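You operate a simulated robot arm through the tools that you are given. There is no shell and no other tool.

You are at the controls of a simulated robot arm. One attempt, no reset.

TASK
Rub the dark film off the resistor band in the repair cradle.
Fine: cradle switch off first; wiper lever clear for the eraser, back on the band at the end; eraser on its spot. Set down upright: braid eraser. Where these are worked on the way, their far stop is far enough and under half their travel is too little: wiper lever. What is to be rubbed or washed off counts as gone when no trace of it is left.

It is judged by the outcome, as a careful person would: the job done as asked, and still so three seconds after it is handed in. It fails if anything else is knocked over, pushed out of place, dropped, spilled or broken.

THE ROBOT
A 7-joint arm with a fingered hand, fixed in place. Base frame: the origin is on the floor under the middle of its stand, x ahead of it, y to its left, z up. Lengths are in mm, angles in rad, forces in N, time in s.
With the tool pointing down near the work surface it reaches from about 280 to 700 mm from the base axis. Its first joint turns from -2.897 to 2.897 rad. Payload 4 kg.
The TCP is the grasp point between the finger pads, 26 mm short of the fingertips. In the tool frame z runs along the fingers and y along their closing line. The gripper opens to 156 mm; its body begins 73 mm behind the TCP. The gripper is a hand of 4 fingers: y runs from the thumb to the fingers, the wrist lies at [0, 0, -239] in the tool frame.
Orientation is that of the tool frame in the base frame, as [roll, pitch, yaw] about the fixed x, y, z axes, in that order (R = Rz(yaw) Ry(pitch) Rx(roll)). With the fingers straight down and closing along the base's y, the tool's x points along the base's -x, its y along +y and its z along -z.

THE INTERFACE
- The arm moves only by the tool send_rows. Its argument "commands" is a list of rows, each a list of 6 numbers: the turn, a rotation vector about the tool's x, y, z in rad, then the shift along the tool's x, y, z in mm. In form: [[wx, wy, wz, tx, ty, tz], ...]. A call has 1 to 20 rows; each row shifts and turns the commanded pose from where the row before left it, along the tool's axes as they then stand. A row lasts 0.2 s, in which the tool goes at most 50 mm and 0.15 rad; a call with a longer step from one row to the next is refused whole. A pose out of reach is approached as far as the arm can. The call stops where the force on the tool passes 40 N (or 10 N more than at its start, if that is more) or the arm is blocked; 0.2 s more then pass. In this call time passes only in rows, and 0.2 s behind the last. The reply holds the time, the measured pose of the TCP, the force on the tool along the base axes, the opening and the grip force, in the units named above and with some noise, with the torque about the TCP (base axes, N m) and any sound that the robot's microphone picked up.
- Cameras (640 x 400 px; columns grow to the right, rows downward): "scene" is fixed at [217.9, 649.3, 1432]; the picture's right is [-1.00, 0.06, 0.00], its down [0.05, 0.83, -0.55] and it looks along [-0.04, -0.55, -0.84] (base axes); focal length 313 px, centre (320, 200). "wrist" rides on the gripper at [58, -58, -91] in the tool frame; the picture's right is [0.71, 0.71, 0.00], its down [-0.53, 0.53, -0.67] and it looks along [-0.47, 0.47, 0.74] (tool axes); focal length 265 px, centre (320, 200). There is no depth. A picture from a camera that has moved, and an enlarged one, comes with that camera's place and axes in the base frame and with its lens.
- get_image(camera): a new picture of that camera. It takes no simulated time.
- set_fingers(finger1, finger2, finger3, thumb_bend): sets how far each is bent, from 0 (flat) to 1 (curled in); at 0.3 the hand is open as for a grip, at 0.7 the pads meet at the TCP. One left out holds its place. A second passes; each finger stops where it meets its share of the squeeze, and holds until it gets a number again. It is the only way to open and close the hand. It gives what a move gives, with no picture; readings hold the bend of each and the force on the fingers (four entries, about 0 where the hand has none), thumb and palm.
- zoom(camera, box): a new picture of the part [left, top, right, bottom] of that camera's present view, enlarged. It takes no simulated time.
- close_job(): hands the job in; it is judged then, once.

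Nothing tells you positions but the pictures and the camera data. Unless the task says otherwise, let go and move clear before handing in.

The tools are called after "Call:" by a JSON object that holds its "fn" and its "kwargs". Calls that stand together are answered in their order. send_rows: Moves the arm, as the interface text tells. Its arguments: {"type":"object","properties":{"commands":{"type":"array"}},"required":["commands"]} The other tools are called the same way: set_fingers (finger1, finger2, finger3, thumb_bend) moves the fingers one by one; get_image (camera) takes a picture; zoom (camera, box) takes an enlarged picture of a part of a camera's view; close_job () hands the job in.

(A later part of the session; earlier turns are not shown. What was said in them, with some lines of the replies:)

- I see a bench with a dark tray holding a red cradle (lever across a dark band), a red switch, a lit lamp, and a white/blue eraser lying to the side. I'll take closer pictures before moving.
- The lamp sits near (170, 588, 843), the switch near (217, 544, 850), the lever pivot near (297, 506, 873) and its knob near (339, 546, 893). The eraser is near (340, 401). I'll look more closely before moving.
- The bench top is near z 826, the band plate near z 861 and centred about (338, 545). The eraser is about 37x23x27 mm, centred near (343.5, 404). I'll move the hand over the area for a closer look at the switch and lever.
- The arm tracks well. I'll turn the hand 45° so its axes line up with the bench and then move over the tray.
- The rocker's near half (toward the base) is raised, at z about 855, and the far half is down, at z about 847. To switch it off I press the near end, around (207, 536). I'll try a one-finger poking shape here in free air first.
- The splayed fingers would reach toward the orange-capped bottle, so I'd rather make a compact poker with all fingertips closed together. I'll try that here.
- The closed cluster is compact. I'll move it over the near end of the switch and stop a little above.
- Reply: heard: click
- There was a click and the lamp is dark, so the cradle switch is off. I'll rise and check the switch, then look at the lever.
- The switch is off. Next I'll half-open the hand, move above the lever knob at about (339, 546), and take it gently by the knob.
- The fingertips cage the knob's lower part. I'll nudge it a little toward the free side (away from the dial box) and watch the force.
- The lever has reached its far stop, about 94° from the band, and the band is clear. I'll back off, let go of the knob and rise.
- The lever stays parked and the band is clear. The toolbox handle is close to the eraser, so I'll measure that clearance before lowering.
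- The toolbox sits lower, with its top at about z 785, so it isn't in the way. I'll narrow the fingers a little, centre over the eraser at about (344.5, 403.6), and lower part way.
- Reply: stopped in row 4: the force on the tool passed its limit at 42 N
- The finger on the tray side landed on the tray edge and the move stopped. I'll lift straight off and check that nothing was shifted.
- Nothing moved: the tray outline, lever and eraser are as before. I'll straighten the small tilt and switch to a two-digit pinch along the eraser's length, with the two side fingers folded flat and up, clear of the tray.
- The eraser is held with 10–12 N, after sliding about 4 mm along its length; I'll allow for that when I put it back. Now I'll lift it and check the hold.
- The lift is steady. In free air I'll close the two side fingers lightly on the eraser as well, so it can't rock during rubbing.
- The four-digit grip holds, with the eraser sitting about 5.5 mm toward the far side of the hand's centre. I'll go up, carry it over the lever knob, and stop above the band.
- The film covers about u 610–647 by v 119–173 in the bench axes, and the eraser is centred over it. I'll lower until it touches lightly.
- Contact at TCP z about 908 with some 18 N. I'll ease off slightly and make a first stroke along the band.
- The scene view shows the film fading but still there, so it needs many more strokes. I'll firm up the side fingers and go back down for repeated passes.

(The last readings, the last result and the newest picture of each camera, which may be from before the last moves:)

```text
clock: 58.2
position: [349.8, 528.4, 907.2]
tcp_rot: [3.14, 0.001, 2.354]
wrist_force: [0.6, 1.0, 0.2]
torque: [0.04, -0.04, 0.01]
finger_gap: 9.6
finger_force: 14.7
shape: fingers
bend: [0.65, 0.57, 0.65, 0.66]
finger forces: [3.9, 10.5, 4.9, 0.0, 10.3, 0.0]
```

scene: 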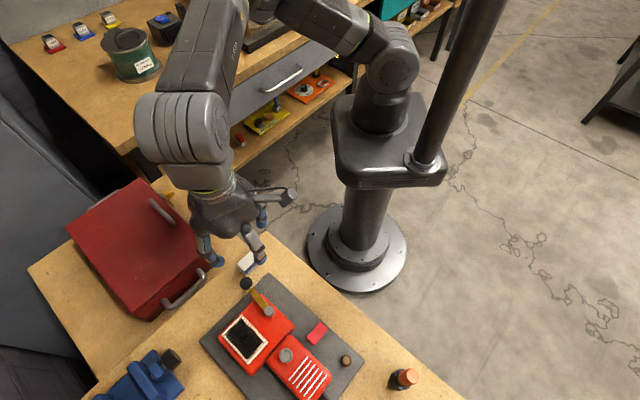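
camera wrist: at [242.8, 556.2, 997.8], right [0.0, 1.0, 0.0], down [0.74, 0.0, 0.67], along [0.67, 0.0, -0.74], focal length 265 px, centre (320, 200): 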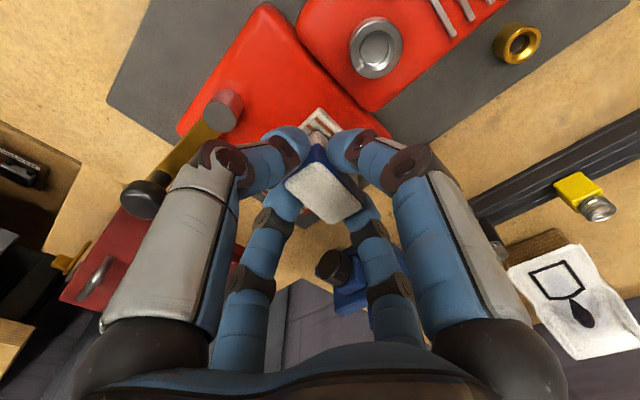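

The contact force has dropped to about zero, so I'll look at how the eraser sits in the hand.

Call:
{"fn": "zoom", "kwargs": {"camera": "wrist", "box": [240, 90, 400, 240]}}

Call:
{"fn": "zoom", "kwargs": {"camera": "scene", "box": [180, 290, 300, 380]}}

```text
2.67 times, centred on (320, 165) of wrist
camera zoom: at [266.9, 530.4, 998.2], right [0.0, 1.0, 0.0], down [0.74, 0.0, 0.67], along [0.67, 0.0, -0.74], focal length 708 px, centre (320, 293)
```

zoom: 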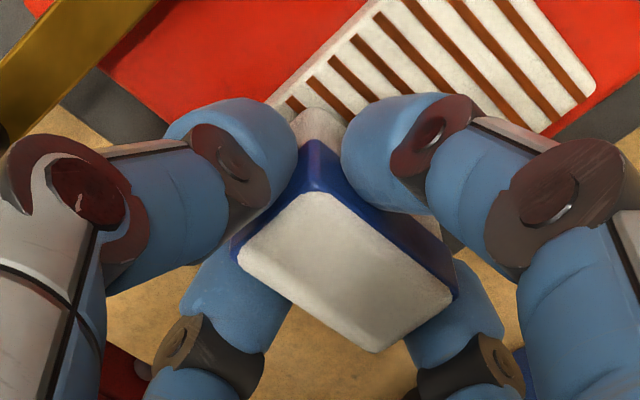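

```text
4.44 times, centred on (240, 335) of scene
camera zoom: at [217.9, 649.3, 1432.0], right [-1.0, 0.06, 0.0], down [0.05, 0.83, -0.55], along [-0.04, -0.55, -0.84], focal length 1392 px, centre (676, -400)
```

zoom: 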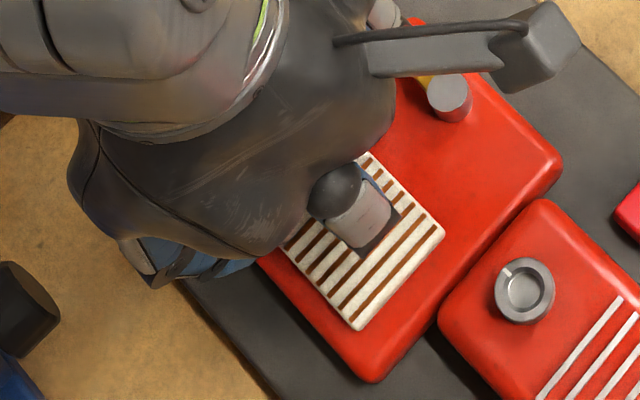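

The +v part of the band is already clean, white with brown windings. I'll lift and back off to check the rest.

Call:
{"fn": "send_rows", "kwargs": {"commands": [[0, 0, 0, 0, 0, -12], [0, 0, 0, 10, -20, -18], [0, 0, 0, 8, -20, -10], [0, 0, 0, 0, -25, -10], [0, 0, 0, 0, -25, -5]]}}

Call:
{"fn": "zoom", "kwargs": {"camera": "scene", "box": [200, 290, 300, 370]}}

Call:
{"fn": "get_image", "kwargs": {"camera": "wrist"}}

```text
clock: 59.5
position: [273.0, 478.5, 961.4]
tcp_rot: [-3.141, 0.003, 2.354]
wrist_force: [1.0, -0.2, 0.1]
torque: [0.02, -0.03, 0.01]
finger_gap: 9.4
finger_force: 14.1
shape: fingers
bend: [0.65, 0.57, 0.65, 0.66]
finger forces: [3.8, 10.0, 4.8, 0.1, 10.4, 0.0]
```

```text
5.00 times, centred on (250, 330) of scene
camera zoom: at [217.9, 649.3, 1432.0], right [-1.0, 0.06, 0.0], down [0.05, 0.83, -0.55], along [-0.04, -0.55, -0.84], focal length 1566 px, centre (670, -450)
```

zoom: 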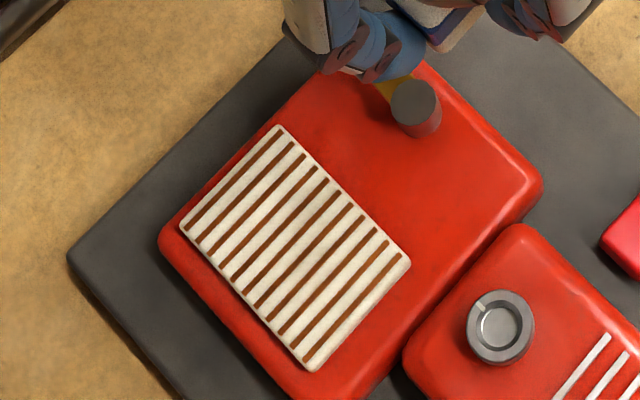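

```text
taken
camera wrist: at [191.0, 479.0, 1052.8], right [0.0, 1.0, 0.0], down [0.74, 0.0, 0.67], along [0.67, 0.0, -0.74], focal length 265 px, centre (320, 200)
```

wrist: 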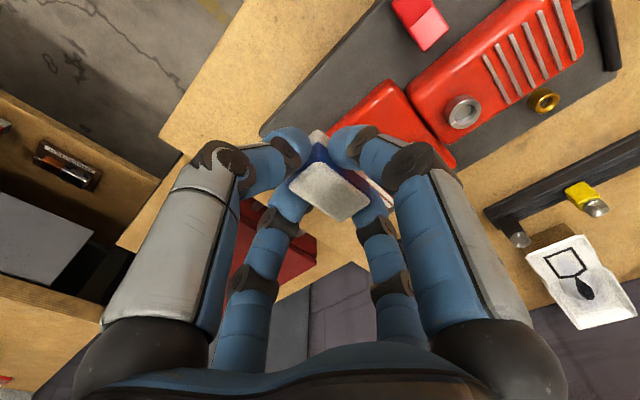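

Call:
{"fn": "zoom", "kwargs": {"camera": "scene", "box": [230, 310, 290, 368]}}

Call:
{"fn": "zoom", "kwargs": {"camera": "wrist", "box": [250, 100, 400, 240]}}

Call:
{"fn": "zoom", "kwargs": {"camera": "scene", "box": [200, 230, 320, 310]}}

```text
6.90 times, centred on (260, 339) of scene
camera zoom: at [217.9, 649.3, 1432.0], right [-1.0, 0.06, 0.0], down [0.05, 0.83, -0.55], along [-0.04, -0.55, -0.84], focal length 2160 px, centre (734, -759)
```

zoom: 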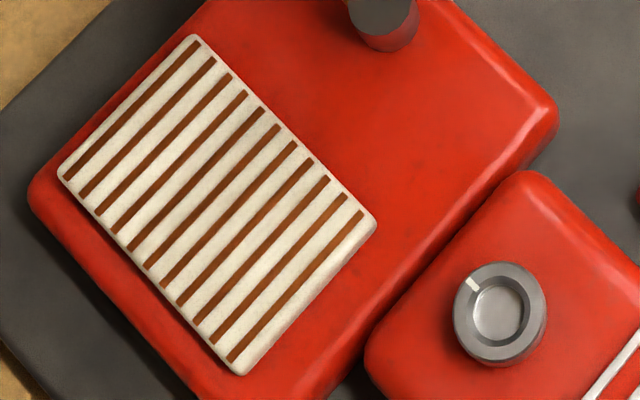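

```text
2.86 times, centred on (325, 170) of wrist
camera zoom: at [191.0, 479.0, 1052.8], right [0.0, 1.0, 0.0], down [0.74, 0.0, 0.67], along [0.67, 0.0, -0.74], focal length 758 px, centre (306, 286)
```

zoom: 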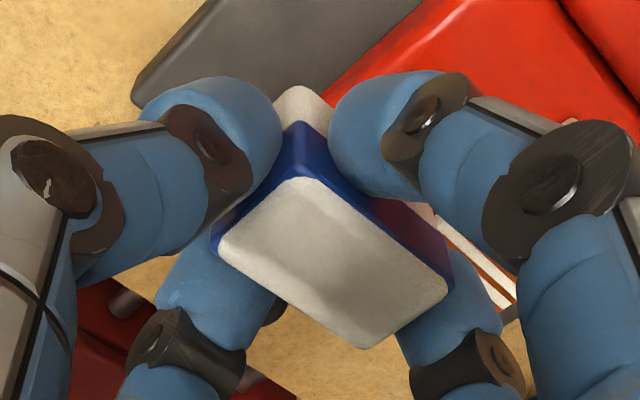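

```text
5.00 times, centred on (260, 270) of scene
camera zoom: at [217.9, 649.3, 1432.0], right [-1.0, 0.06, 0.0], down [0.05, 0.83, -0.55], along [-0.04, -0.55, -0.84], focal length 1566 px, centre (620, -150)
```

zoom: 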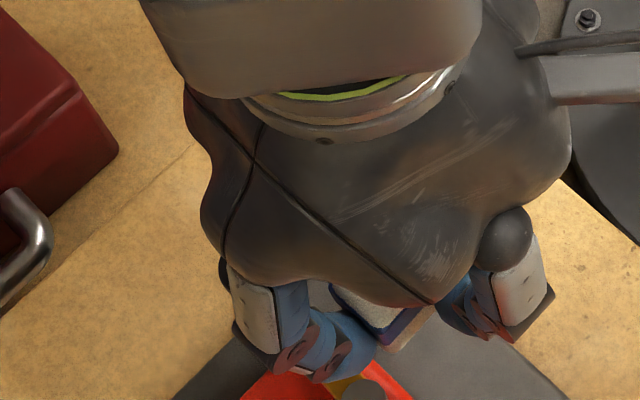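

The film is completely gone and the windings show clean across the plate. Now I'll carry the eraser back over its spot, passing high above the lever knob.

Call:
{"fn": "send_rows", "kwargs": {"commands": [[0, 0, 0, 0, -4, -8], [0, 0, 0, 0, -4, -8], [0, 0, 0, -17, -1, 0], [0, 0, 0, -17, -1, 0], [0, 0, 0, -17, 0, 0], [0, 0, 0, -17, 0, 0], [0, 0, 0, -18, 0, 0], [0, 0, 0, -18, 0, 0]]}}

Call:
{"fn": "zoom", "kwargs": {"camera": "wrist", "box": [250, 100, 390, 220]}}

Call:
{"fn": "zoom", "kwargs": {"camera": "scene", "box": [160, 180, 360, 320]}}

```text
clock: 61.2
position: [337.5, 397.3, 975.9]
tcp_rot: [3.141, 0.001, 2.353]
wrist_force: [-0.1, -0.5, -0.6]
torque: [0.01, -0.01, 0.02]
finger_gap: 9.8
finger_force: 14.5
shape: fingers
bend: [0.65, 0.57, 0.65, 0.66]
finger forces: [3.8, 9.9, 4.8, 0.0, 10.3, 0.0]
```

```text
3.33 times, centred on (320, 160) of wrist
camera zoom: at [256.6, 398.4, 1067.8], right [0.0, 1.0, 0.0], down [0.74, 0.0, 0.67], along [0.67, 0.0, -0.74], focal length 885 px, centre (320, 333)
```

zoom: 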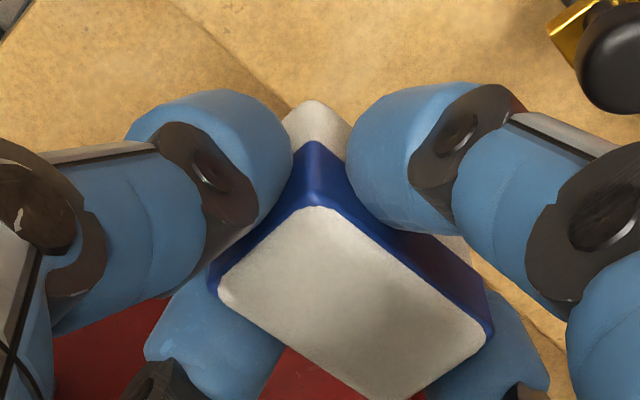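

```text
2.86 times, centred on (260, 250) of scene
camera zoom: at [217.9, 649.3, 1432.0], right [-1.0, 0.06, 0.0], down [0.05, 0.83, -0.55], along [-0.04, -0.55, -0.84], focal length 895 px, centre (491, 57)
```

zoom: 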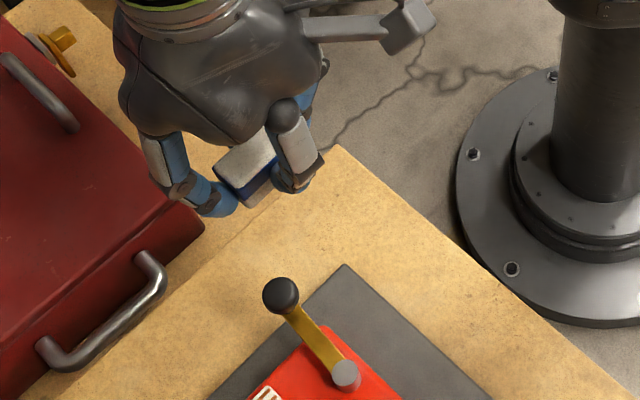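

Call:
{"fn": "zoom", "kwargs": {"camera": "wrist", "box": [260, 130, 380, 240]}}

Call:
{"fn": "zoom", "kwargs": {"camera": "scene", "box": [210, 205, 290, 265]}}

```text
3.64 times, centred on (320, 185) of wrist
camera zoom: at [256.6, 398.4, 1067.8], right [0.0, 1.0, 0.0], down [0.74, 0.0, 0.67], along [0.67, 0.0, -0.74], focal length 965 px, centre (320, 254)
```

zoom: 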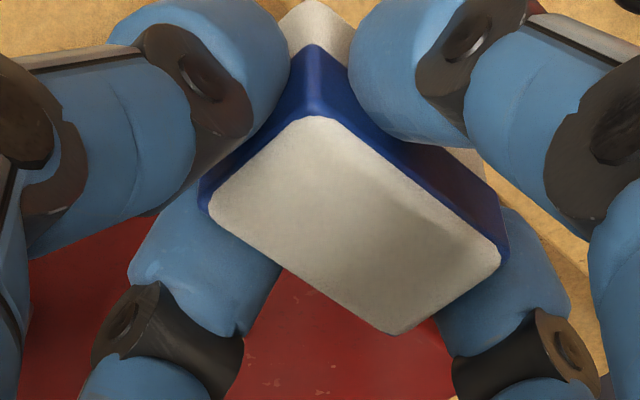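

```text
6.67 times, centred on (250, 235) of scene
camera zoom: at [217.9, 649.3, 1432.0], right [-1.0, 0.06, 0.0], down [0.05, 0.83, -0.55], along [-0.04, -0.55, -0.84], focal length 2088 px, centre (787, -33)
```

zoom: 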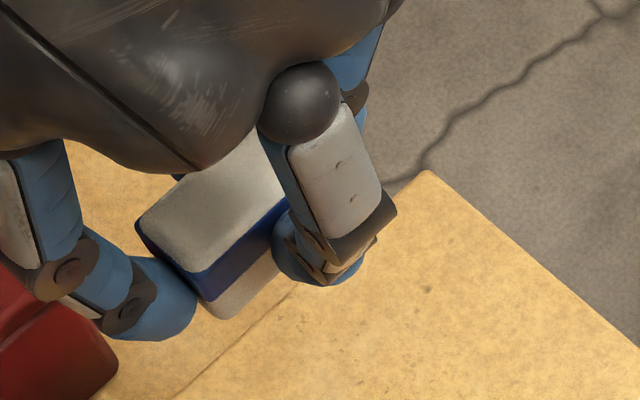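

The eraser is about over its spot. In free air I'll open the two side fingers flat, as when I picked it up, and check it stays level.

Call:
{"fn": "set_fingers", "kwargs": {"finger1": 0.0, "finger3": 0.0}}

Call:
{"fn": "zoom", "kwargs": {"camera": "wrist", "box": [240, 90, 400, 240]}}

Call:
{"fn": "zoom", "kwargs": {"camera": "scene", "box": [210, 205, 290, 265]}}

```text
clock: 62.2
position: [339.0, 397.0, 976.2]
tcp_rot: [3.141, 0.002, 2.354]
wrist_force: [0.7, -0.5, -0.5]
torque: [0.0, -0.03, -0.01]
finger_gap: 103.2
finger_force: 9.9
shape: fingers
bend: [0.01, 0.57, 0.01, 0.66]
finger forces: [0.0, 10.2, 0.1, 0.0, 10.2, 0.1]
```

```text
2.67 times, centred on (320, 165) of wrist
camera zoom: at [256.5, 398.5, 1067.7], right [0.0, 1.0, 0.0], down [0.74, 0.0, 0.67], along [0.67, 0.0, -0.74], focal length 708 px, centre (320, 293)
```

zoom: 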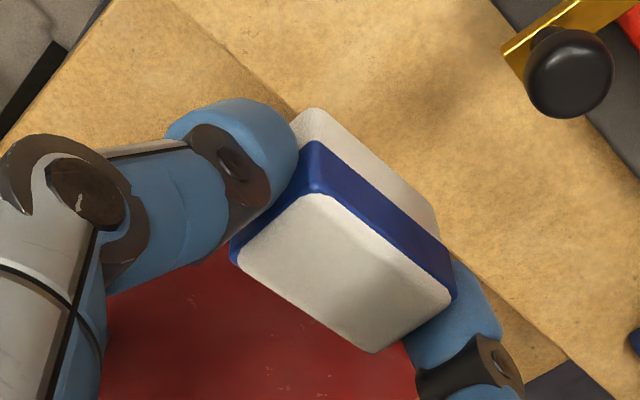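

```text
6.67 times, centred on (250, 235) of scene
camera zoom: at [217.9, 649.3, 1432.0], right [-1.0, 0.06, 0.0], down [0.05, 0.83, -0.55], along [-0.04, -0.55, -0.84], focal length 2088 px, centre (787, -33)
```

zoom: 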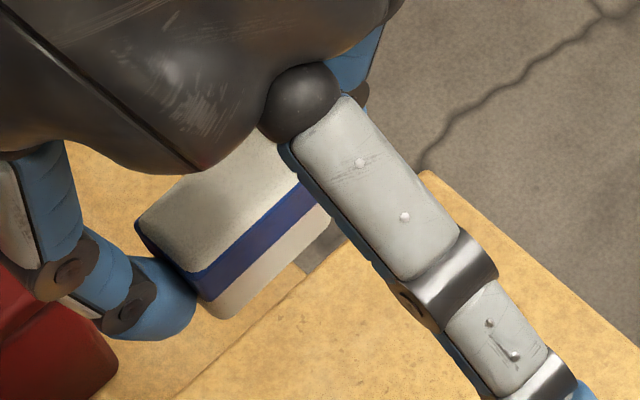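

The eraser is held level to within about 3°, with its centre at about (344.5, 404) against the original (345, 403.7). I'll lower it straight down now, finishing in small steps.

Call:
{"fn": "send_rows", "kwargs": {"commands": [[0, 0, 0, 0, 0, 15], [0, 0, 0, 0, 0, 20], [0, 0, 0, 0, 0, 20], [0, 0, 0, 0, 0, 20], [0, 0, 0, 0, 0, 15], [0, 0, 0, 0, 0, 8]]}}

Call:
{"fn": "zoom", "kwargs": {"camera": "wrist", "box": [240, 90, 400, 240]}}

Call:
{"fn": "zoom", "kwargs": {"camera": "scene", "box": [205, 230, 285, 290]}}

```text
clock: 63.6
position: [339.2, 398.0, 880.5]
tcp_rot: [-3.141, 0.001, 2.354]
wrist_force: [0.3, -0.5, -0.5]
torque: [0.0, -0.04, -0.02]
finger_gap: 103.3
finger_force: 10.3
shape: fingers
bend: [0.01, 0.57, 0.01, 0.66]
finger forces: [0.1, 10.0, 0.0, 0.0, 10.1, 0.1]
```

```text
2.67 times, centred on (320, 165) of wrist
camera zoom: at [257.6, 399.1, 971.4], right [0.0, 1.0, 0.0], down [0.74, 0.0, 0.67], along [0.67, 0.0, -0.74], focal length 708 px, centre (320, 293)
```

zoom: 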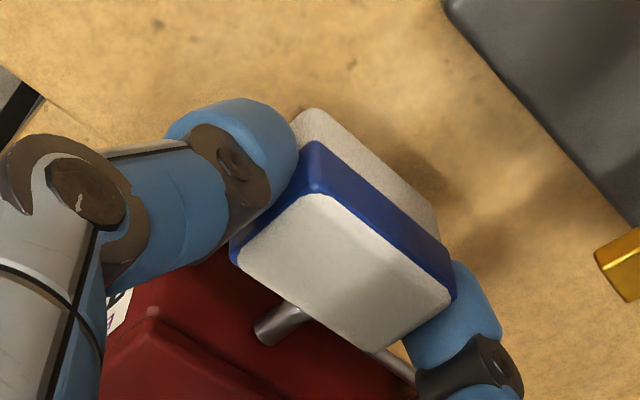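

```text
6.67 times, centred on (245, 260) of scene
camera zoom: at [217.9, 649.3, 1432.0], right [-1.0, 0.06, 0.0], down [0.05, 0.83, -0.55], along [-0.04, -0.55, -0.84], focal length 2088 px, centre (820, -200)
```

zoom: 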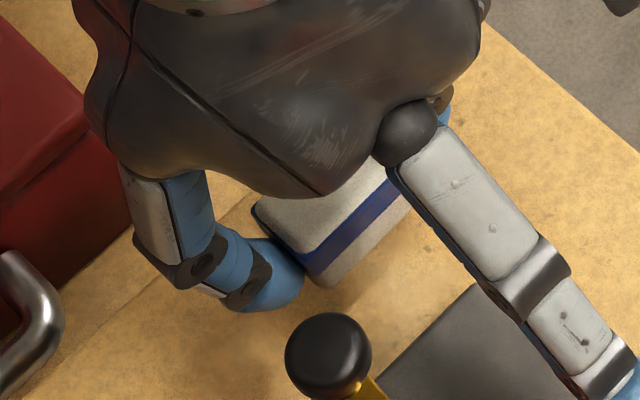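

Call:
{"fn": "send_rows", "kwargs": {"commands": [[0, 0, 0, 0, -0.6, 4], [0, 0, 0, 0, 0, 3], [0, 0, 0, 0, 0, 2], [0, 0, 0, 0, 0, 1.5], [0, 0, 0, 0, 0, 1]]}}

Call:
{"fn": "send_rows", "kwargs": {"commands": [[0, 0, 0, 0, 0, 1], [0, 0, 0, 0, 0, 1]]}}

```text
clock: 64.8
position: [338.3, 397.7, 867.6]
tcp_rot: [-3.141, 0.001, 2.353]
wrist_force: [0.0, 0.3, 0.4]
torque: [-0.04, 0.01, 0.03]
finger_gap: 103.4
finger_force: 9.9
shape: fingers
bend: [0.01, 0.57, 0.01, 0.66]
finger forces: [0.0, 10.0, 0.0, 0.1, 10.0, 0.0]
```

```text
clock: 65.5
position: [339.1, 398.3, 866.7]
tcp_rot: [3.142, 0.002, 2.353]
wrist_force: [0.4, 0.6, 0.4]
torque: [0.0, -0.01, -0.01]
finger_gap: 103.3
finger_force: 10.2
shape: fingers
bend: [0.01, 0.57, 0.01, 0.66]
finger forces: [0.1, 9.9, 0.0, 0.0, 10.0, 0.0]
```

Call:
{"fn": "send_rows", "kwargs": {"commands": [[0, 0, 0, 0, 0, 0.8], [0, 0, 0, 0, 0, 0.8]]}}

Call:
{"fn": "zoom", "kwargs": {"camera": "wrist", "box": [240, 90, 400, 240]}}

Call:
{"fn": "zoom", "kwargs": {"camera": "scene", "box": [205, 230, 285, 290]}}

```text
clock: 66.0
position: [340.9, 397.5, 864.8]
tcp_rot: [-3.141, 0.002, 2.354]
wrist_force: [0.7, -1.3, -0.2]
torque: [0.0, 0.02, 0.04]
finger_gap: 103.4
finger_force: 10.0
shape: fingers
bend: [0.01, 0.57, 0.01, 0.66]
finger forces: [0.0, 9.9, 0.0, 0.0, 10.0, 0.0]
```

```text
2.67 times, centred on (320, 165) of wrist
camera zoom: at [257.6, 398.3, 955.9], right [0.0, 1.0, 0.0], down [0.74, 0.0, 0.67], along [0.67, 0.0, -0.74], focal length 708 px, centre (320, 293)
```

zoom: 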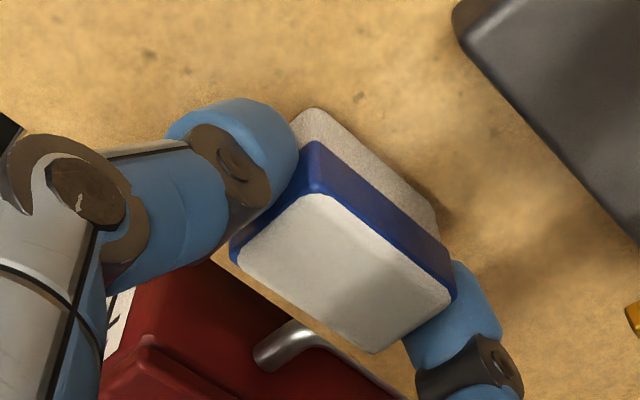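

```text
6.67 times, centred on (245, 260) of scene
camera zoom: at [217.9, 649.3, 1432.0], right [-1.0, 0.06, 0.0], down [0.05, 0.83, -0.55], along [-0.04, -0.55, -0.84], focal length 2088 px, centre (820, -200)
```

zoom: 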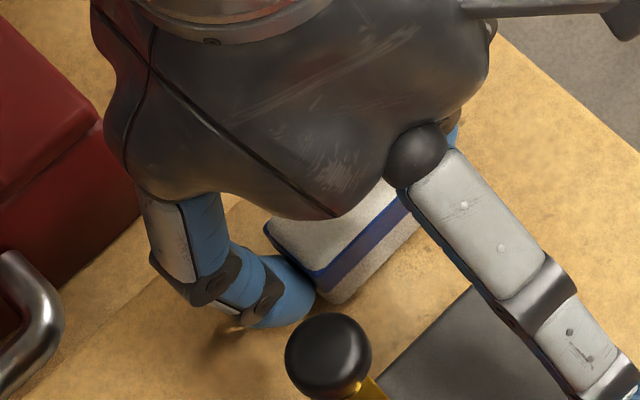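

Call:
{"fn": "send_rows", "kwargs": {"commands": [[0, 0, 0, 0, 0, 0.8], [0, 0, 0, 0, 0, 0.8]]}}

Call:
{"fn": "send_rows", "kwargs": {"commands": [[0, 0, 0, 0, 0, 0.8]]}}

```text
clock: 66.7
position: [339.8, 397.4, 863.0]
tcp_rot: [-3.141, 0.002, 2.354]
wrist_force: [0.7, -0.2, 0.7]
torque: [0.01, 0.03, -0.01]
finger_gap: 103.4
finger_force: 10.3
shape: fingers
bend: [0.01, 0.57, 0.01, 0.66]
finger forces: [0.0, 10.0, 0.0, 0.0, 10.1, 0.0]
```

```text
clock: 67.0
position: [339.4, 397.4, 861.8]
tcp_rot: [-3.141, 0.001, 2.355]
wrist_force: [-0.4, -1.1, 4.3]
torque: [0.05, -0.07, 0.01]
finger_gap: 103.5
finger_force: 9.8
shape: fingers
bend: [0.01, 0.57, 0.01, 0.66]
finger forces: [0.0, 10.0, 0.0, 0.0, 10.6, 0.0]
```

The eraser has touched down on the bench with about 4 N. I'll relax both digits to where they stand first, so neither pushes it sideways, and then open them.

Call:
{"fn": "set_fingers", "kwargs": {"finger2": 0.57, "thumb_bend": 0.66}}

Call:
{"fn": "zoom", "kwargs": {"camera": "wrist", "box": [240, 90, 400, 240]}}

```text
clock: 68.0
position: [340.3, 396.7, 861.2]
tcp_rot: [3.142, 0.002, 2.354]
wrist_force: [-0.6, 0.1, 1.1]
torque: [-0.01, 0.0, 0.02]
finger_gap: 103.5
finger_force: 1.3
shape: fingers
bend: [0.01, 0.55, 0.01, 0.65]
finger forces: [0.0, 0.8, 0.0, 0.0, 1.8, 0.0]
```

```text
2.67 times, centred on (320, 165) of wrist
camera zoom: at [257.1, 397.9, 953.3], right [0.0, 1.0, 0.0], down [0.74, 0.0, 0.67], along [0.67, 0.0, -0.74], focal length 708 px, centre (320, 293)
```

zoom: 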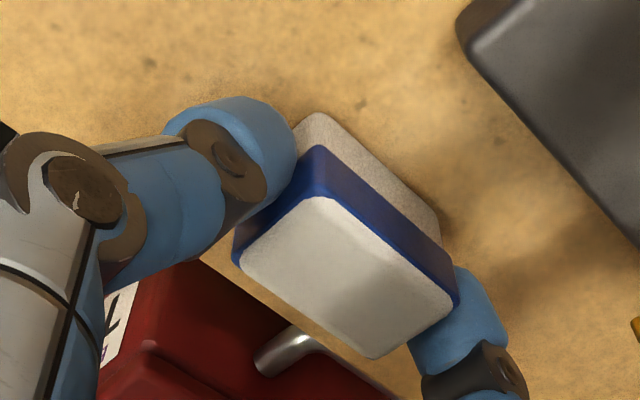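

Call:
{"fn": "set_fingers", "kwargs": {"finger2": 0.5, "thumb_bend": 0.58}}

Call:
{"fn": "zoom", "kwargs": {"camera": "wrist", "box": [240, 90, 400, 240]}}

```text
clock: 69.0
position: [340.5, 397.4, 861.8]
tcp_rot: [3.141, 0.002, 2.355]
wrist_force: [0.0, -1.0, 0.1]
torque: [0.0, 0.0, 0.03]
finger_gap: 107.2
finger_force: 0.0
shape: fingers
bend: [0.01, 0.5, 0.01, 0.57]
finger forces: [0.1, 0.0, 0.1, 0.0, 0.0, 0.0]
```

```text
2.67 times, centred on (320, 165) of wrist
camera zoom: at [257.2, 397.9, 953.3], right [0.0, 1.0, 0.0], down [0.74, 0.0, 0.67], along [0.67, 0.0, -0.74], focal length 708 px, centre (320, 293)
```

zoom: 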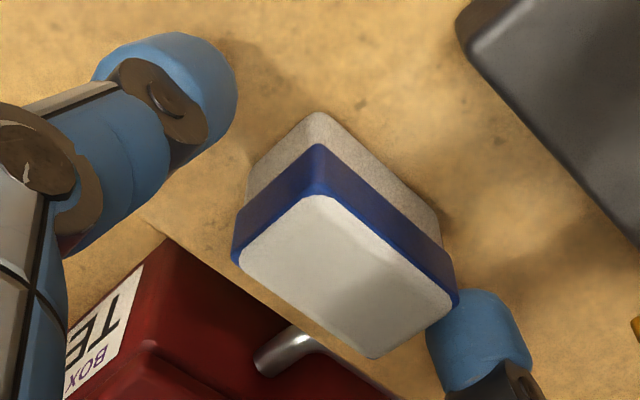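

The eraser is free and standing upright on its spot. I'll ease the far finger off it and rise.

Call:
{"fn": "send_rows", "kwargs": {"commands": [[0, 0, 0, 0, 3, 0], [0, 0, 0, 0, 2, -3], [0, 0, 0, 0, 0, -8], [0, 0, 0, 0, 0, -15], [0, 0, 0, 0, 0, -20], [0, 0, 0, 0, 0, -25], [0, 0, 0, 0, 0, -30]]}}

Call:
{"fn": "set_fingers", "kwargs": {"finger1": 0.5, "finger2": 0.5, "finger3": 0.5, "thumb_bend": 0.5}}

Call:
{"fn": "get_image", "kwargs": {"camera": "wrist"}}

Call:
{"fn": "zoom", "kwargs": {"camera": "scene", "box": [180, 230, 340, 350]}}

```text
clock: 70.7
position: [344.5, 401.6, 962.4]
tcp_rot: [-3.14, 0.002, 2.355]
wrist_force: [0.3, -0.5, 0.0]
torque: [0.0, 0.01, 0.0]
finger_gap: 107.1
finger_force: 0.0
shape: fingers
bend: [0.01, 0.5, 0.01, 0.57]
finger forces: [0.0, 0.0, 0.1, 0.0, 0.0, 0.0]
```

```text
clock: 71.7
position: [343.6, 400.3, 963.2]
tcp_rot: [-3.142, 0.002, 2.356]
wrist_force: [0.0, -0.4, -0.2]
torque: [0.03, -0.03, 0.02]
finger_gap: 51.2
finger_force: 0.0
shape: fingers
bend: [0.5, 0.5, 0.5, 0.5]
finger forces: [0.1, 0.1, 0.1, 0.0, 0.0, 0.0]
```

```text
taken
camera wrist: at [261.4, 401.8, 1053.9], right [0.0, 1.0, 0.0], down [0.74, 0.0, 0.67], along [0.67, 0.0, -0.74], focal length 265 px, centre (320, 200)
```

wrist: 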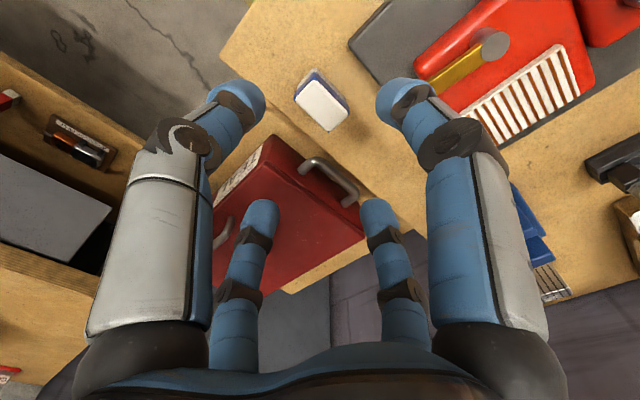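

```text
3.33 times, centred on (260, 290) of scene
camera zoom: at [217.9, 649.3, 1432.0], right [-1.0, 0.06, 0.0], down [0.05, 0.83, -0.55], along [-0.04, -0.55, -0.84], focal length 1044 px, centre (520, -100)
```

zoom: 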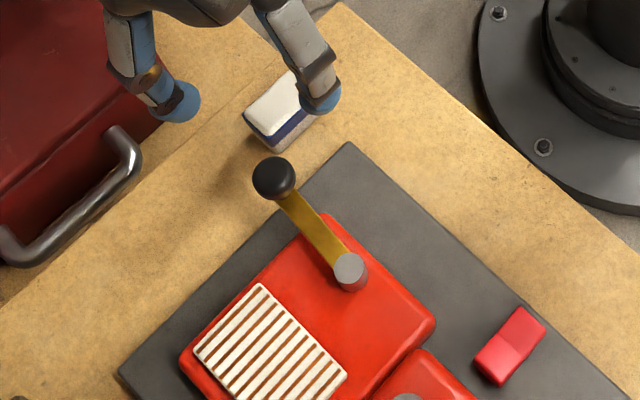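

The eraser is back in place and upright. Now I'll move over the lever knob at about (336.5, 462.7) and lower around it to bring it back onto the band.

Call:
{"fn": "send_rows", "kwargs": {"commands": [[0, 0, 0, 12, 9, 0], [0, 0, 0, 12, 10, 0], [0, 0, 0, 12, 10, 0], [0, 0, 0, 11.7, 8.9, 0], [0, 0, 0, 0, 0, 10], [0, 0, 0, 0, 0, 12]]}}

Call:
{"fn": "get_image", "kwargs": {"camera": "wrist"}}

```text
clock: 73.0
position: [335.7, 461.3, 940.5]
tcp_rot: [3.142, 0.003, 2.354]
wrist_force: [0.2, -0.4, -0.6]
torque: [0.06, 0.01, 0.0]
finger_gap: 51.1
finger_force: 0.0
shape: fingers
bend: [0.5, 0.5, 0.5, 0.5]
finger forces: [0.1, 0.0, 0.0, 0.0, 0.0, 0.0]
```

```text
taken
camera wrist: at [253.6, 462.3, 1032.8], right [0.0, 1.0, 0.0], down [0.74, 0.0, 0.67], along [0.67, 0.0, -0.74], focal length 265 px, centre (320, 200)
```

wrist: 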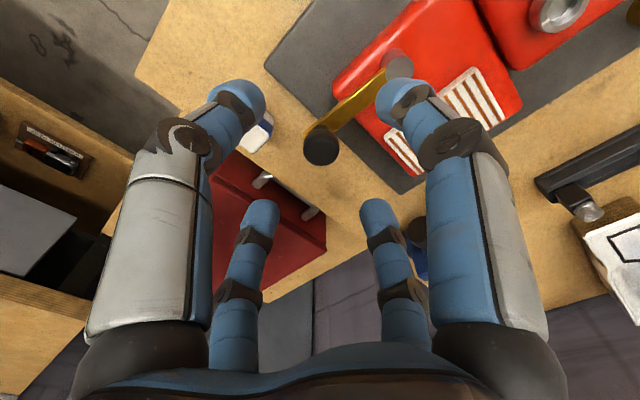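

Call:
{"fn": "send_rows", "kwargs": {"commands": [[0, 0, 0, -0.6, 1.4, 12], [0, 0, 0, 0, 0, 10], [0, 0, 0, 0, 0, 6], [0, 0, 0, 0, 0, 4]]}}

Call:
{"fn": "set_fingers", "kwargs": {"finger1": 0.66, "finger2": 0.66, "finger3": 0.66, "thumb_bend": 0.66}}

Call:
{"fn": "get_image", "kwargs": {"camera": "wrist"}}

```text
clock: 74.0
position: [336.4, 463.3, 909.1]
tcp_rot: [-3.141, 0.003, 2.355]
wrist_force: [-0.5, -1.2, 0.7]
torque: [-0.02, 0.0, 0.0]
finger_gap: 51.1
finger_force: 0.6
shape: fingers
bend: [0.5, 0.5, 0.5, 0.5]
finger forces: [0.2, 0.1, 0.0, 0.0, 0.0, 0.0]
```

```text
clock: 75.0
position: [336.1, 462.2, 908.7]
tcp_rot: [-3.142, 0.002, 2.354]
wrist_force: [0.2, -0.9, -2.1]
torque: [0.0, -0.02, -0.01]
finger_gap: 8.8
finger_force: 2.1
shape: fingers
bend: [0.65, 0.65, 0.64, 0.65]
finger forces: [0.7, 1.1, 1.3, 0.0, 0.9, 0.0]
```

```text
taken
camera wrist: at [254.3, 463.0, 1000.5], right [0.0, 1.0, 0.0], down [0.74, 0.0, 0.67], along [0.67, 0.0, -0.74], focal length 265 px, centre (320, 200)
```

wrist: 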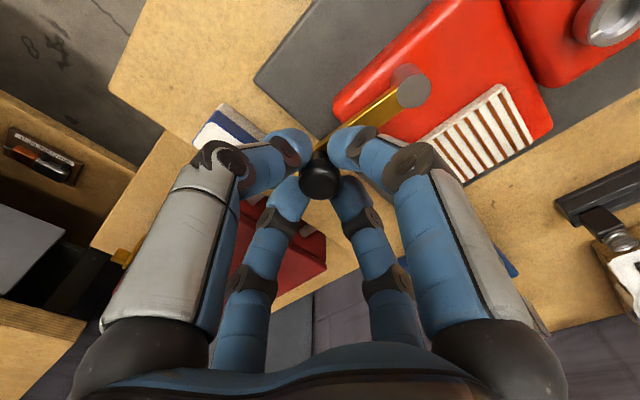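

The knob is caged. I'll swing the lever back along its arc toward the band in stages.

Call:
{"fn": "send_rows", "kwargs": {"commands": [[0, 0, 0, -0.3, 4.2, 0], [0, 0, 0, -0.2, 4.2, 0], [0, 0, 0, 0.5, 4.1, 0], [0, 0, 0, 0.8, 4.1, 0], [0, 0, 0, 2.4, 7.8, 0]]}}

Call:
{"fn": "get_image", "kwargs": {"camera": "wrist"}}

```text
clock: 76.2
position: [351.7, 482.6, 908.2]
tcp_rot: [-3.14, 0.002, 2.356]
wrist_force: [-0.9, -0.9, -1.6]
torque: [0.0, 0.02, 0.0]
finger_gap: 8.4
finger_force: 2.2
shape: fingers
bend: [0.65, 0.65, 0.65, 0.65]
finger forces: [1.0, 0.8, 1.0, 0.1, 1.5, 0.1]
```

```text
taken
camera wrist: at [270.5, 482.9, 1000.0], right [0.0, 1.0, 0.0], down [0.74, 0.0, 0.67], along [0.67, 0.0, -0.74], focal length 265 px, centre (320, 200)
```

wrist: 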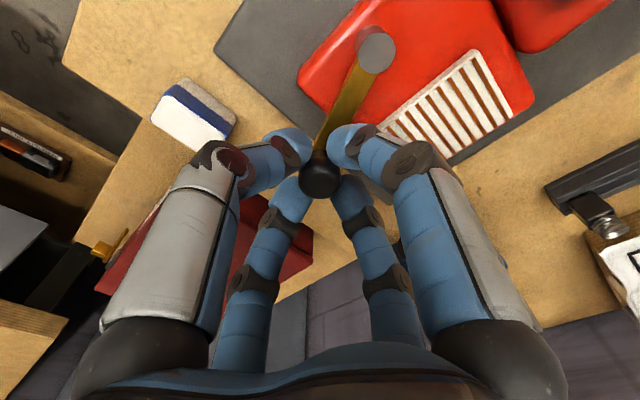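

Call:
{"fn": "send_rows", "kwargs": {"commands": [[0, 0, 0, 3.8, 7.0, 0], [0, 0, 0, 4.5, 6.9, 0], [0, 0, 0, 5.4, 6.2, 0], [0, 0, 0, 6.2, 5.4, 0]]}}

Call:
{"fn": "get_image", "kwargs": {"camera": "wrist"}}

```text
clock: 77.2
position: [356.7, 514.1, 907.9]
tcp_rot: [3.141, 0.005, 2.353]
wrist_force: [0.3, -0.5, -1.6]
torque: [-0.02, -0.03, 0.03]
finger_gap: 8.7
finger_force: 1.6
shape: fingers
bend: [0.65, 0.65, 0.65, 0.65]
finger forces: [0.6, 0.7, 1.2, 0.0, 1.3, 0.0]
```

```text
taken
camera wrist: at [275.1, 514.3, 999.7], right [0.0, 1.0, 0.0], down [0.74, 0.0, 0.67], along [0.67, 0.0, -0.74], focal length 265 px, centre (320, 200)
```

wrist: 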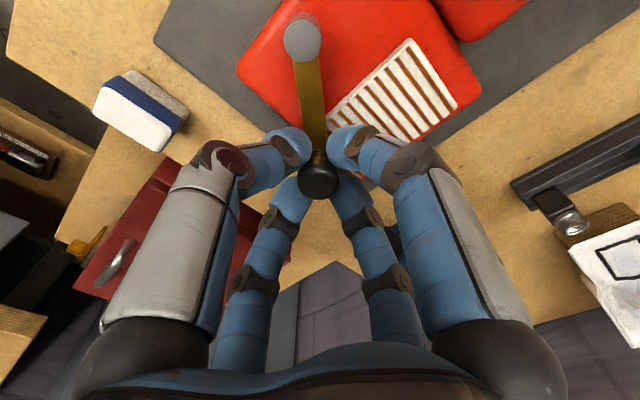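

Call:
{"fn": "send_rows", "kwargs": {"commands": [[0, 0, 0, 4, 2.2, 0], [0, 0, 0, 4, 1.9, 0], [0, 0, 0, 7.5, 3.4, 0], [0, 0, 0, 7.8, 2.2, 0]]}}

Call:
{"fn": "get_image", "kwargs": {"camera": "wrist"}}

```text
clock: 78.2
position: [346.8, 537.1, 909.4]
tcp_rot: [3.141, 0.003, 2.354]
wrist_force: [3.9, 0.7, -3.5]
torque: [0.01, -0.05, 0.04]
finger_gap: 7.8
finger_force: 2.1
shape: fingers
bend: [0.66, 0.65, 0.64, 0.66]
finger forces: [0.0, 1.1, 3.0, 0.1, 0.7, 0.1]
```

```text
taken
camera wrist: at [264.7, 538.0, 1000.7], right [0.0, 1.0, 0.0], down [0.74, 0.0, 0.67], along [0.67, 0.0, -0.74], focal length 265 px, centre (320, 200)
```

wrist: 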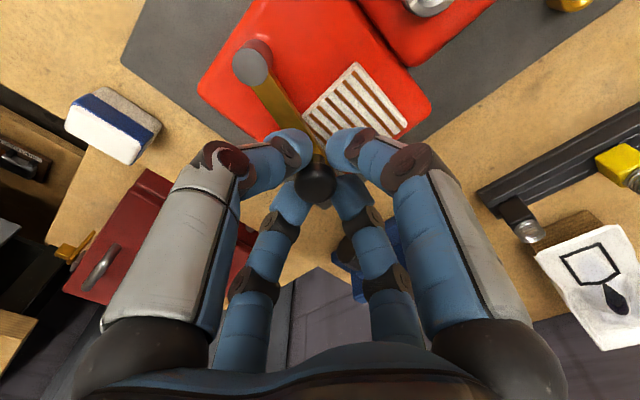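

Call:
{"fn": "send_rows", "kwargs": {"commands": [[0, 0, 0, 4, 0.8, 0], [0, 0, 0, 4, 0.6, 0], [0, 0, 0, 4, 0.3, 0]]}}

Call:
{"fn": "get_image", "kwargs": {"camera": "wrist"}}

```text
clock: 79.0
position: [338.6, 547.4, 907.8]
tcp_rot: [-3.14, 0.002, 2.354]
wrist_force: [2.2, 0.3, -1.5]
torque: [0.06, -0.02, 0.03]
finger_gap: 7.5
finger_force: 2.1
shape: fingers
bend: [0.66, 0.65, 0.64, 0.66]
finger forces: [0.1, 1.0, 2.2, 0.0, 0.6, 0.1]
```

```text
taken
camera wrist: at [257.6, 547.7, 999.9], right [0.0, 1.0, 0.0], down [0.74, 0.0, 0.67], along [0.67, 0.0, -0.74], focal length 265 px, centre (320, 200)
```

wrist: 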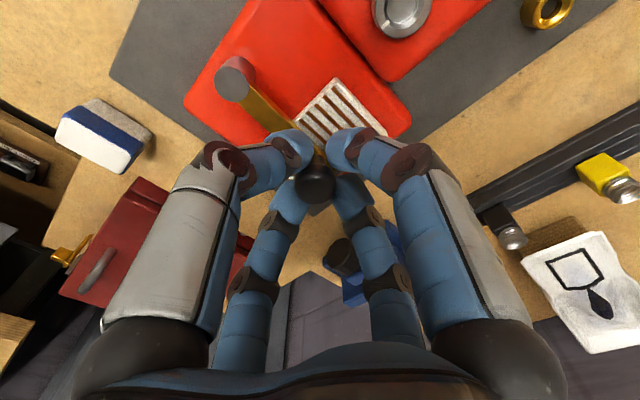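

Call:
{"fn": "send_rows", "kwargs": {"commands": [[0, 0, 0, 2, 0, 0], [0, 0, 0, 1.5, 0, 0]]}}

Call:
{"fn": "get_image", "kwargs": {"camera": "wrist"}}

```text
clock: 79.7
position: [337.9, 548.2, 908.9]
tcp_rot: [3.141, 0.002, 2.354]
wrist_force: [1.3, 1.5, -1.4]
torque: [0.04, -0.06, 0.05]
finger_gap: 7.5
finger_force: 1.8
shape: fingers
bend: [0.66, 0.65, 0.64, 0.66]
finger forces: [0.0, 1.1, 2.3, 0.1, 0.4, 0.0]
```

```text
taken
camera wrist: at [255.7, 549.7, 999.7], right [0.0, 1.0, 0.0], down [0.74, 0.0, 0.67], along [0.67, 0.0, -0.74], focal length 265 px, centre (320, 200)
```

wrist: 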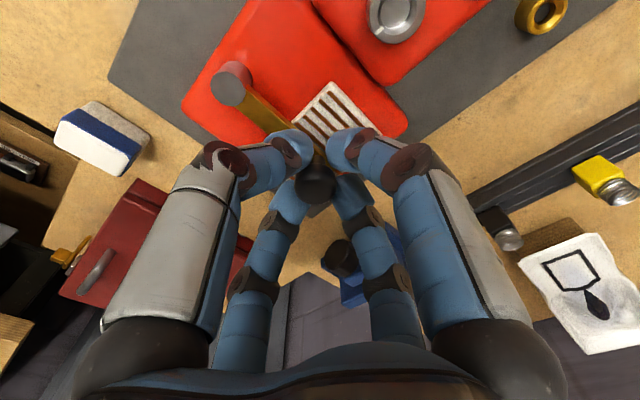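

The lever is back at about its original angle over the band. I'll release it, rise and compare with the first pictures.

Call:
{"fn": "set_fingers", "kwargs": {"finger1": 0.5, "finger2": 0.5, "finger3": 0.5, "thumb_bend": 0.5}}

Call:
{"fn": "send_rows", "kwargs": {"commands": [[0, 0, 0, 0, 0, -8], [0, 0, 0, 0, 0, -15], [0, 0, 0, 0, 0, -20], [0, 0, 0, 0, 0, -20], [0, 0, 0, 0, -20, -15], [0, 0, 0, 0, -25, -10], [0, 0, 0, 0, -25, -5], [0, 0, 0, 5, -25, 0], [0, 0, 0, 10, -25, 0], [0, 0, 0, 10, -25, 0]]}}

Call:
{"fn": "get_image", "kwargs": {"camera": "scene"}}

Call:
{"fn": "zoom", "kwargs": {"camera": "scene", "box": [200, 270, 360, 400]}}

Call:
{"fn": "zoom", "kwargs": {"camera": "scene", "box": [180, 230, 440, 400]}}

```text
clock: 80.7
position: [337.4, 550.0, 908.4]
tcp_rot: [3.14, 0.001, 2.355]
wrist_force: [-0.1, -0.1, 0.1]
torque: [-0.03, 0.05, -0.02]
finger_gap: 50.6
finger_force: 0.8
shape: fingers
bend: [0.5, 0.5, 0.5, 0.5]
finger forces: [0.0, 0.0, 0.0, 0.1, 0.5, 0.0]
```

```text
clock: 82.8
position: [217.7, 463.1, 1000.7]
tcp_rot: [-3.14, 0.003, 2.354]
wrist_force: [0.4, -0.4, -0.5]
torque: [-0.05, -0.04, -0.01]
finger_gap: 50.7
finger_force: 0.0
shape: fingers
bend: [0.5, 0.5, 0.5, 0.5]
finger forces: [0.0, 0.0, 0.0, 0.0, 0.1, 0.0]
```

```text
taken
```

scene: 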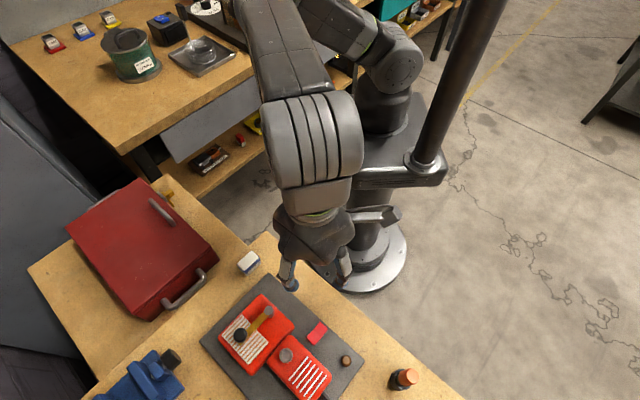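

```text
3.08 times, centred on (280, 335) of scene
camera zoom: at [217.9, 649.3, 1432.0], right [-1.0, 0.06, 0.0], down [0.05, 0.83, -0.55], along [-0.04, -0.55, -0.84], focal length 964 px, centre (443, -215)
```

zoom: 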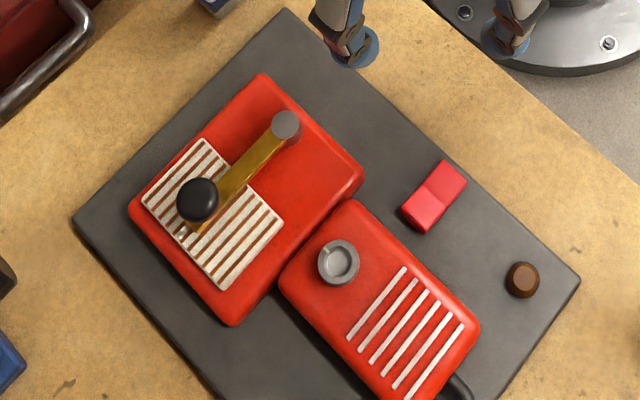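

```text
2.35 times, centred on (310, 315) of scene
camera zoom: at [217.9, 649.3, 1432.0], right [-1.0, 0.06, 0.0], down [0.05, 0.83, -0.55], along [-0.04, -0.55, -0.84], focal length 737 px, centre (344, -71)
```

zoom: 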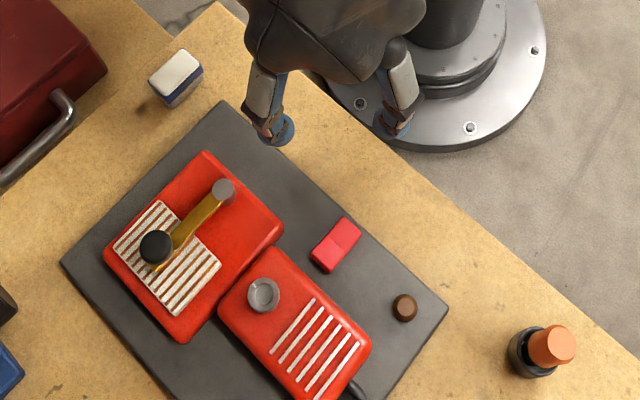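

The lever knob and eraser are back at the same pixels as at the start, and the lamp is off. I'll take a last close look at the band and eraser for any trace left.

Call:
{"fn": "zoom", "kwargs": {"camera": "scene", "box": [228, 308, 278, 368]}}

Call:
{"fn": "zoom", "kwargs": {"camera": "scene", "box": [225, 240, 275, 285]}}

Call:
{"fn": "get_image", "kwargs": {"camera": "wrist"}}

```text
6.67 times, centred on (253, 338) of scene
camera zoom: at [217.9, 649.3, 1432.0], right [-1.0, 0.06, 0.0], down [0.05, 0.83, -0.55], along [-0.04, -0.55, -0.84], focal length 2088 px, centre (767, -720)
```

zoom: 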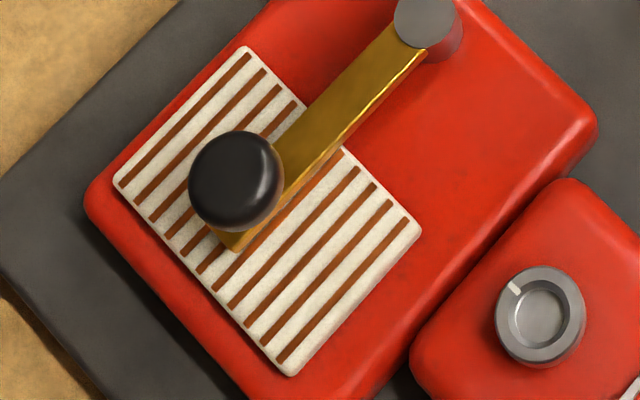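

```text
8.89 times, centred on (250, 262) of scene
camera zoom: at [217.9, 649.3, 1432.0], right [-1.0, 0.06, 0.0], down [0.05, 0.83, -0.55], along [-0.04, -0.55, -0.84], focal length 2784 px, centre (942, -356)
```

zoom: 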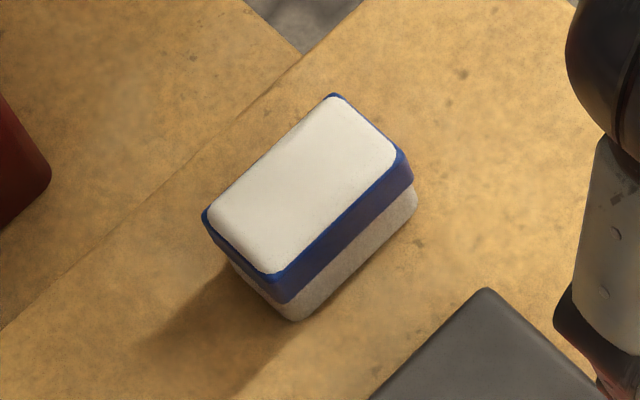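

```text
taken
camera wrist: at [134.6, 464.6, 1093.0], right [0.0, 1.0, 0.0], down [0.74, 0.0, 0.67], along [0.67, 0.0, -0.74], focal length 265 px, centre (320, 200)
```

wrist: 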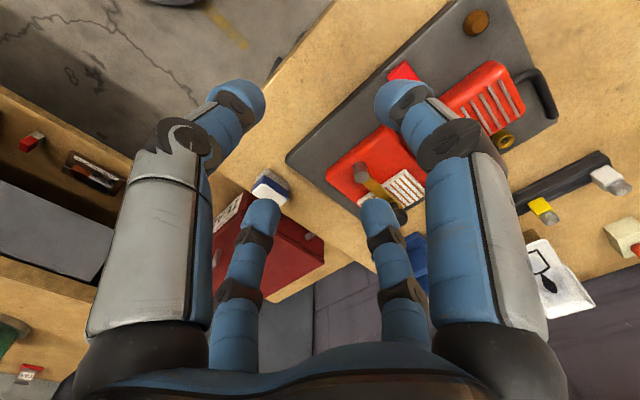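

The band is clean with no trace of film, and the lever rests on it as before. The switch is off with its lamp dark, the eraser stands upright on its spot, and the hand is empty and clear. I'm handing in the job.

Call:
{"fn": "close_job", "kwargs": {}}

```text
The job is handed in.
```

The dark film is gone from the resistor band. The last close-up pictures show clean white plate and windings across the whole band, with no trace left.

- **Switch:** I turned the cradle switch off first. It clicked and the lamp went dark, and it is still off.
- **Wiper lever:** I swung it to its far stop to clear the band for the eraser. It is now back on the band at the same place in the picture as at the start.
- **Eraser:** It stands upright on its original spot, within about a millimetre.
- **One contact to mention:** On my first try at picking up the eraser, a finger landed on the tray edge and the arm stopped at 42 N. The pictures before and after show that nothing moved or was damaged, and I changed the grip so it could not happen again.

The hand is empty and clear of the bench.
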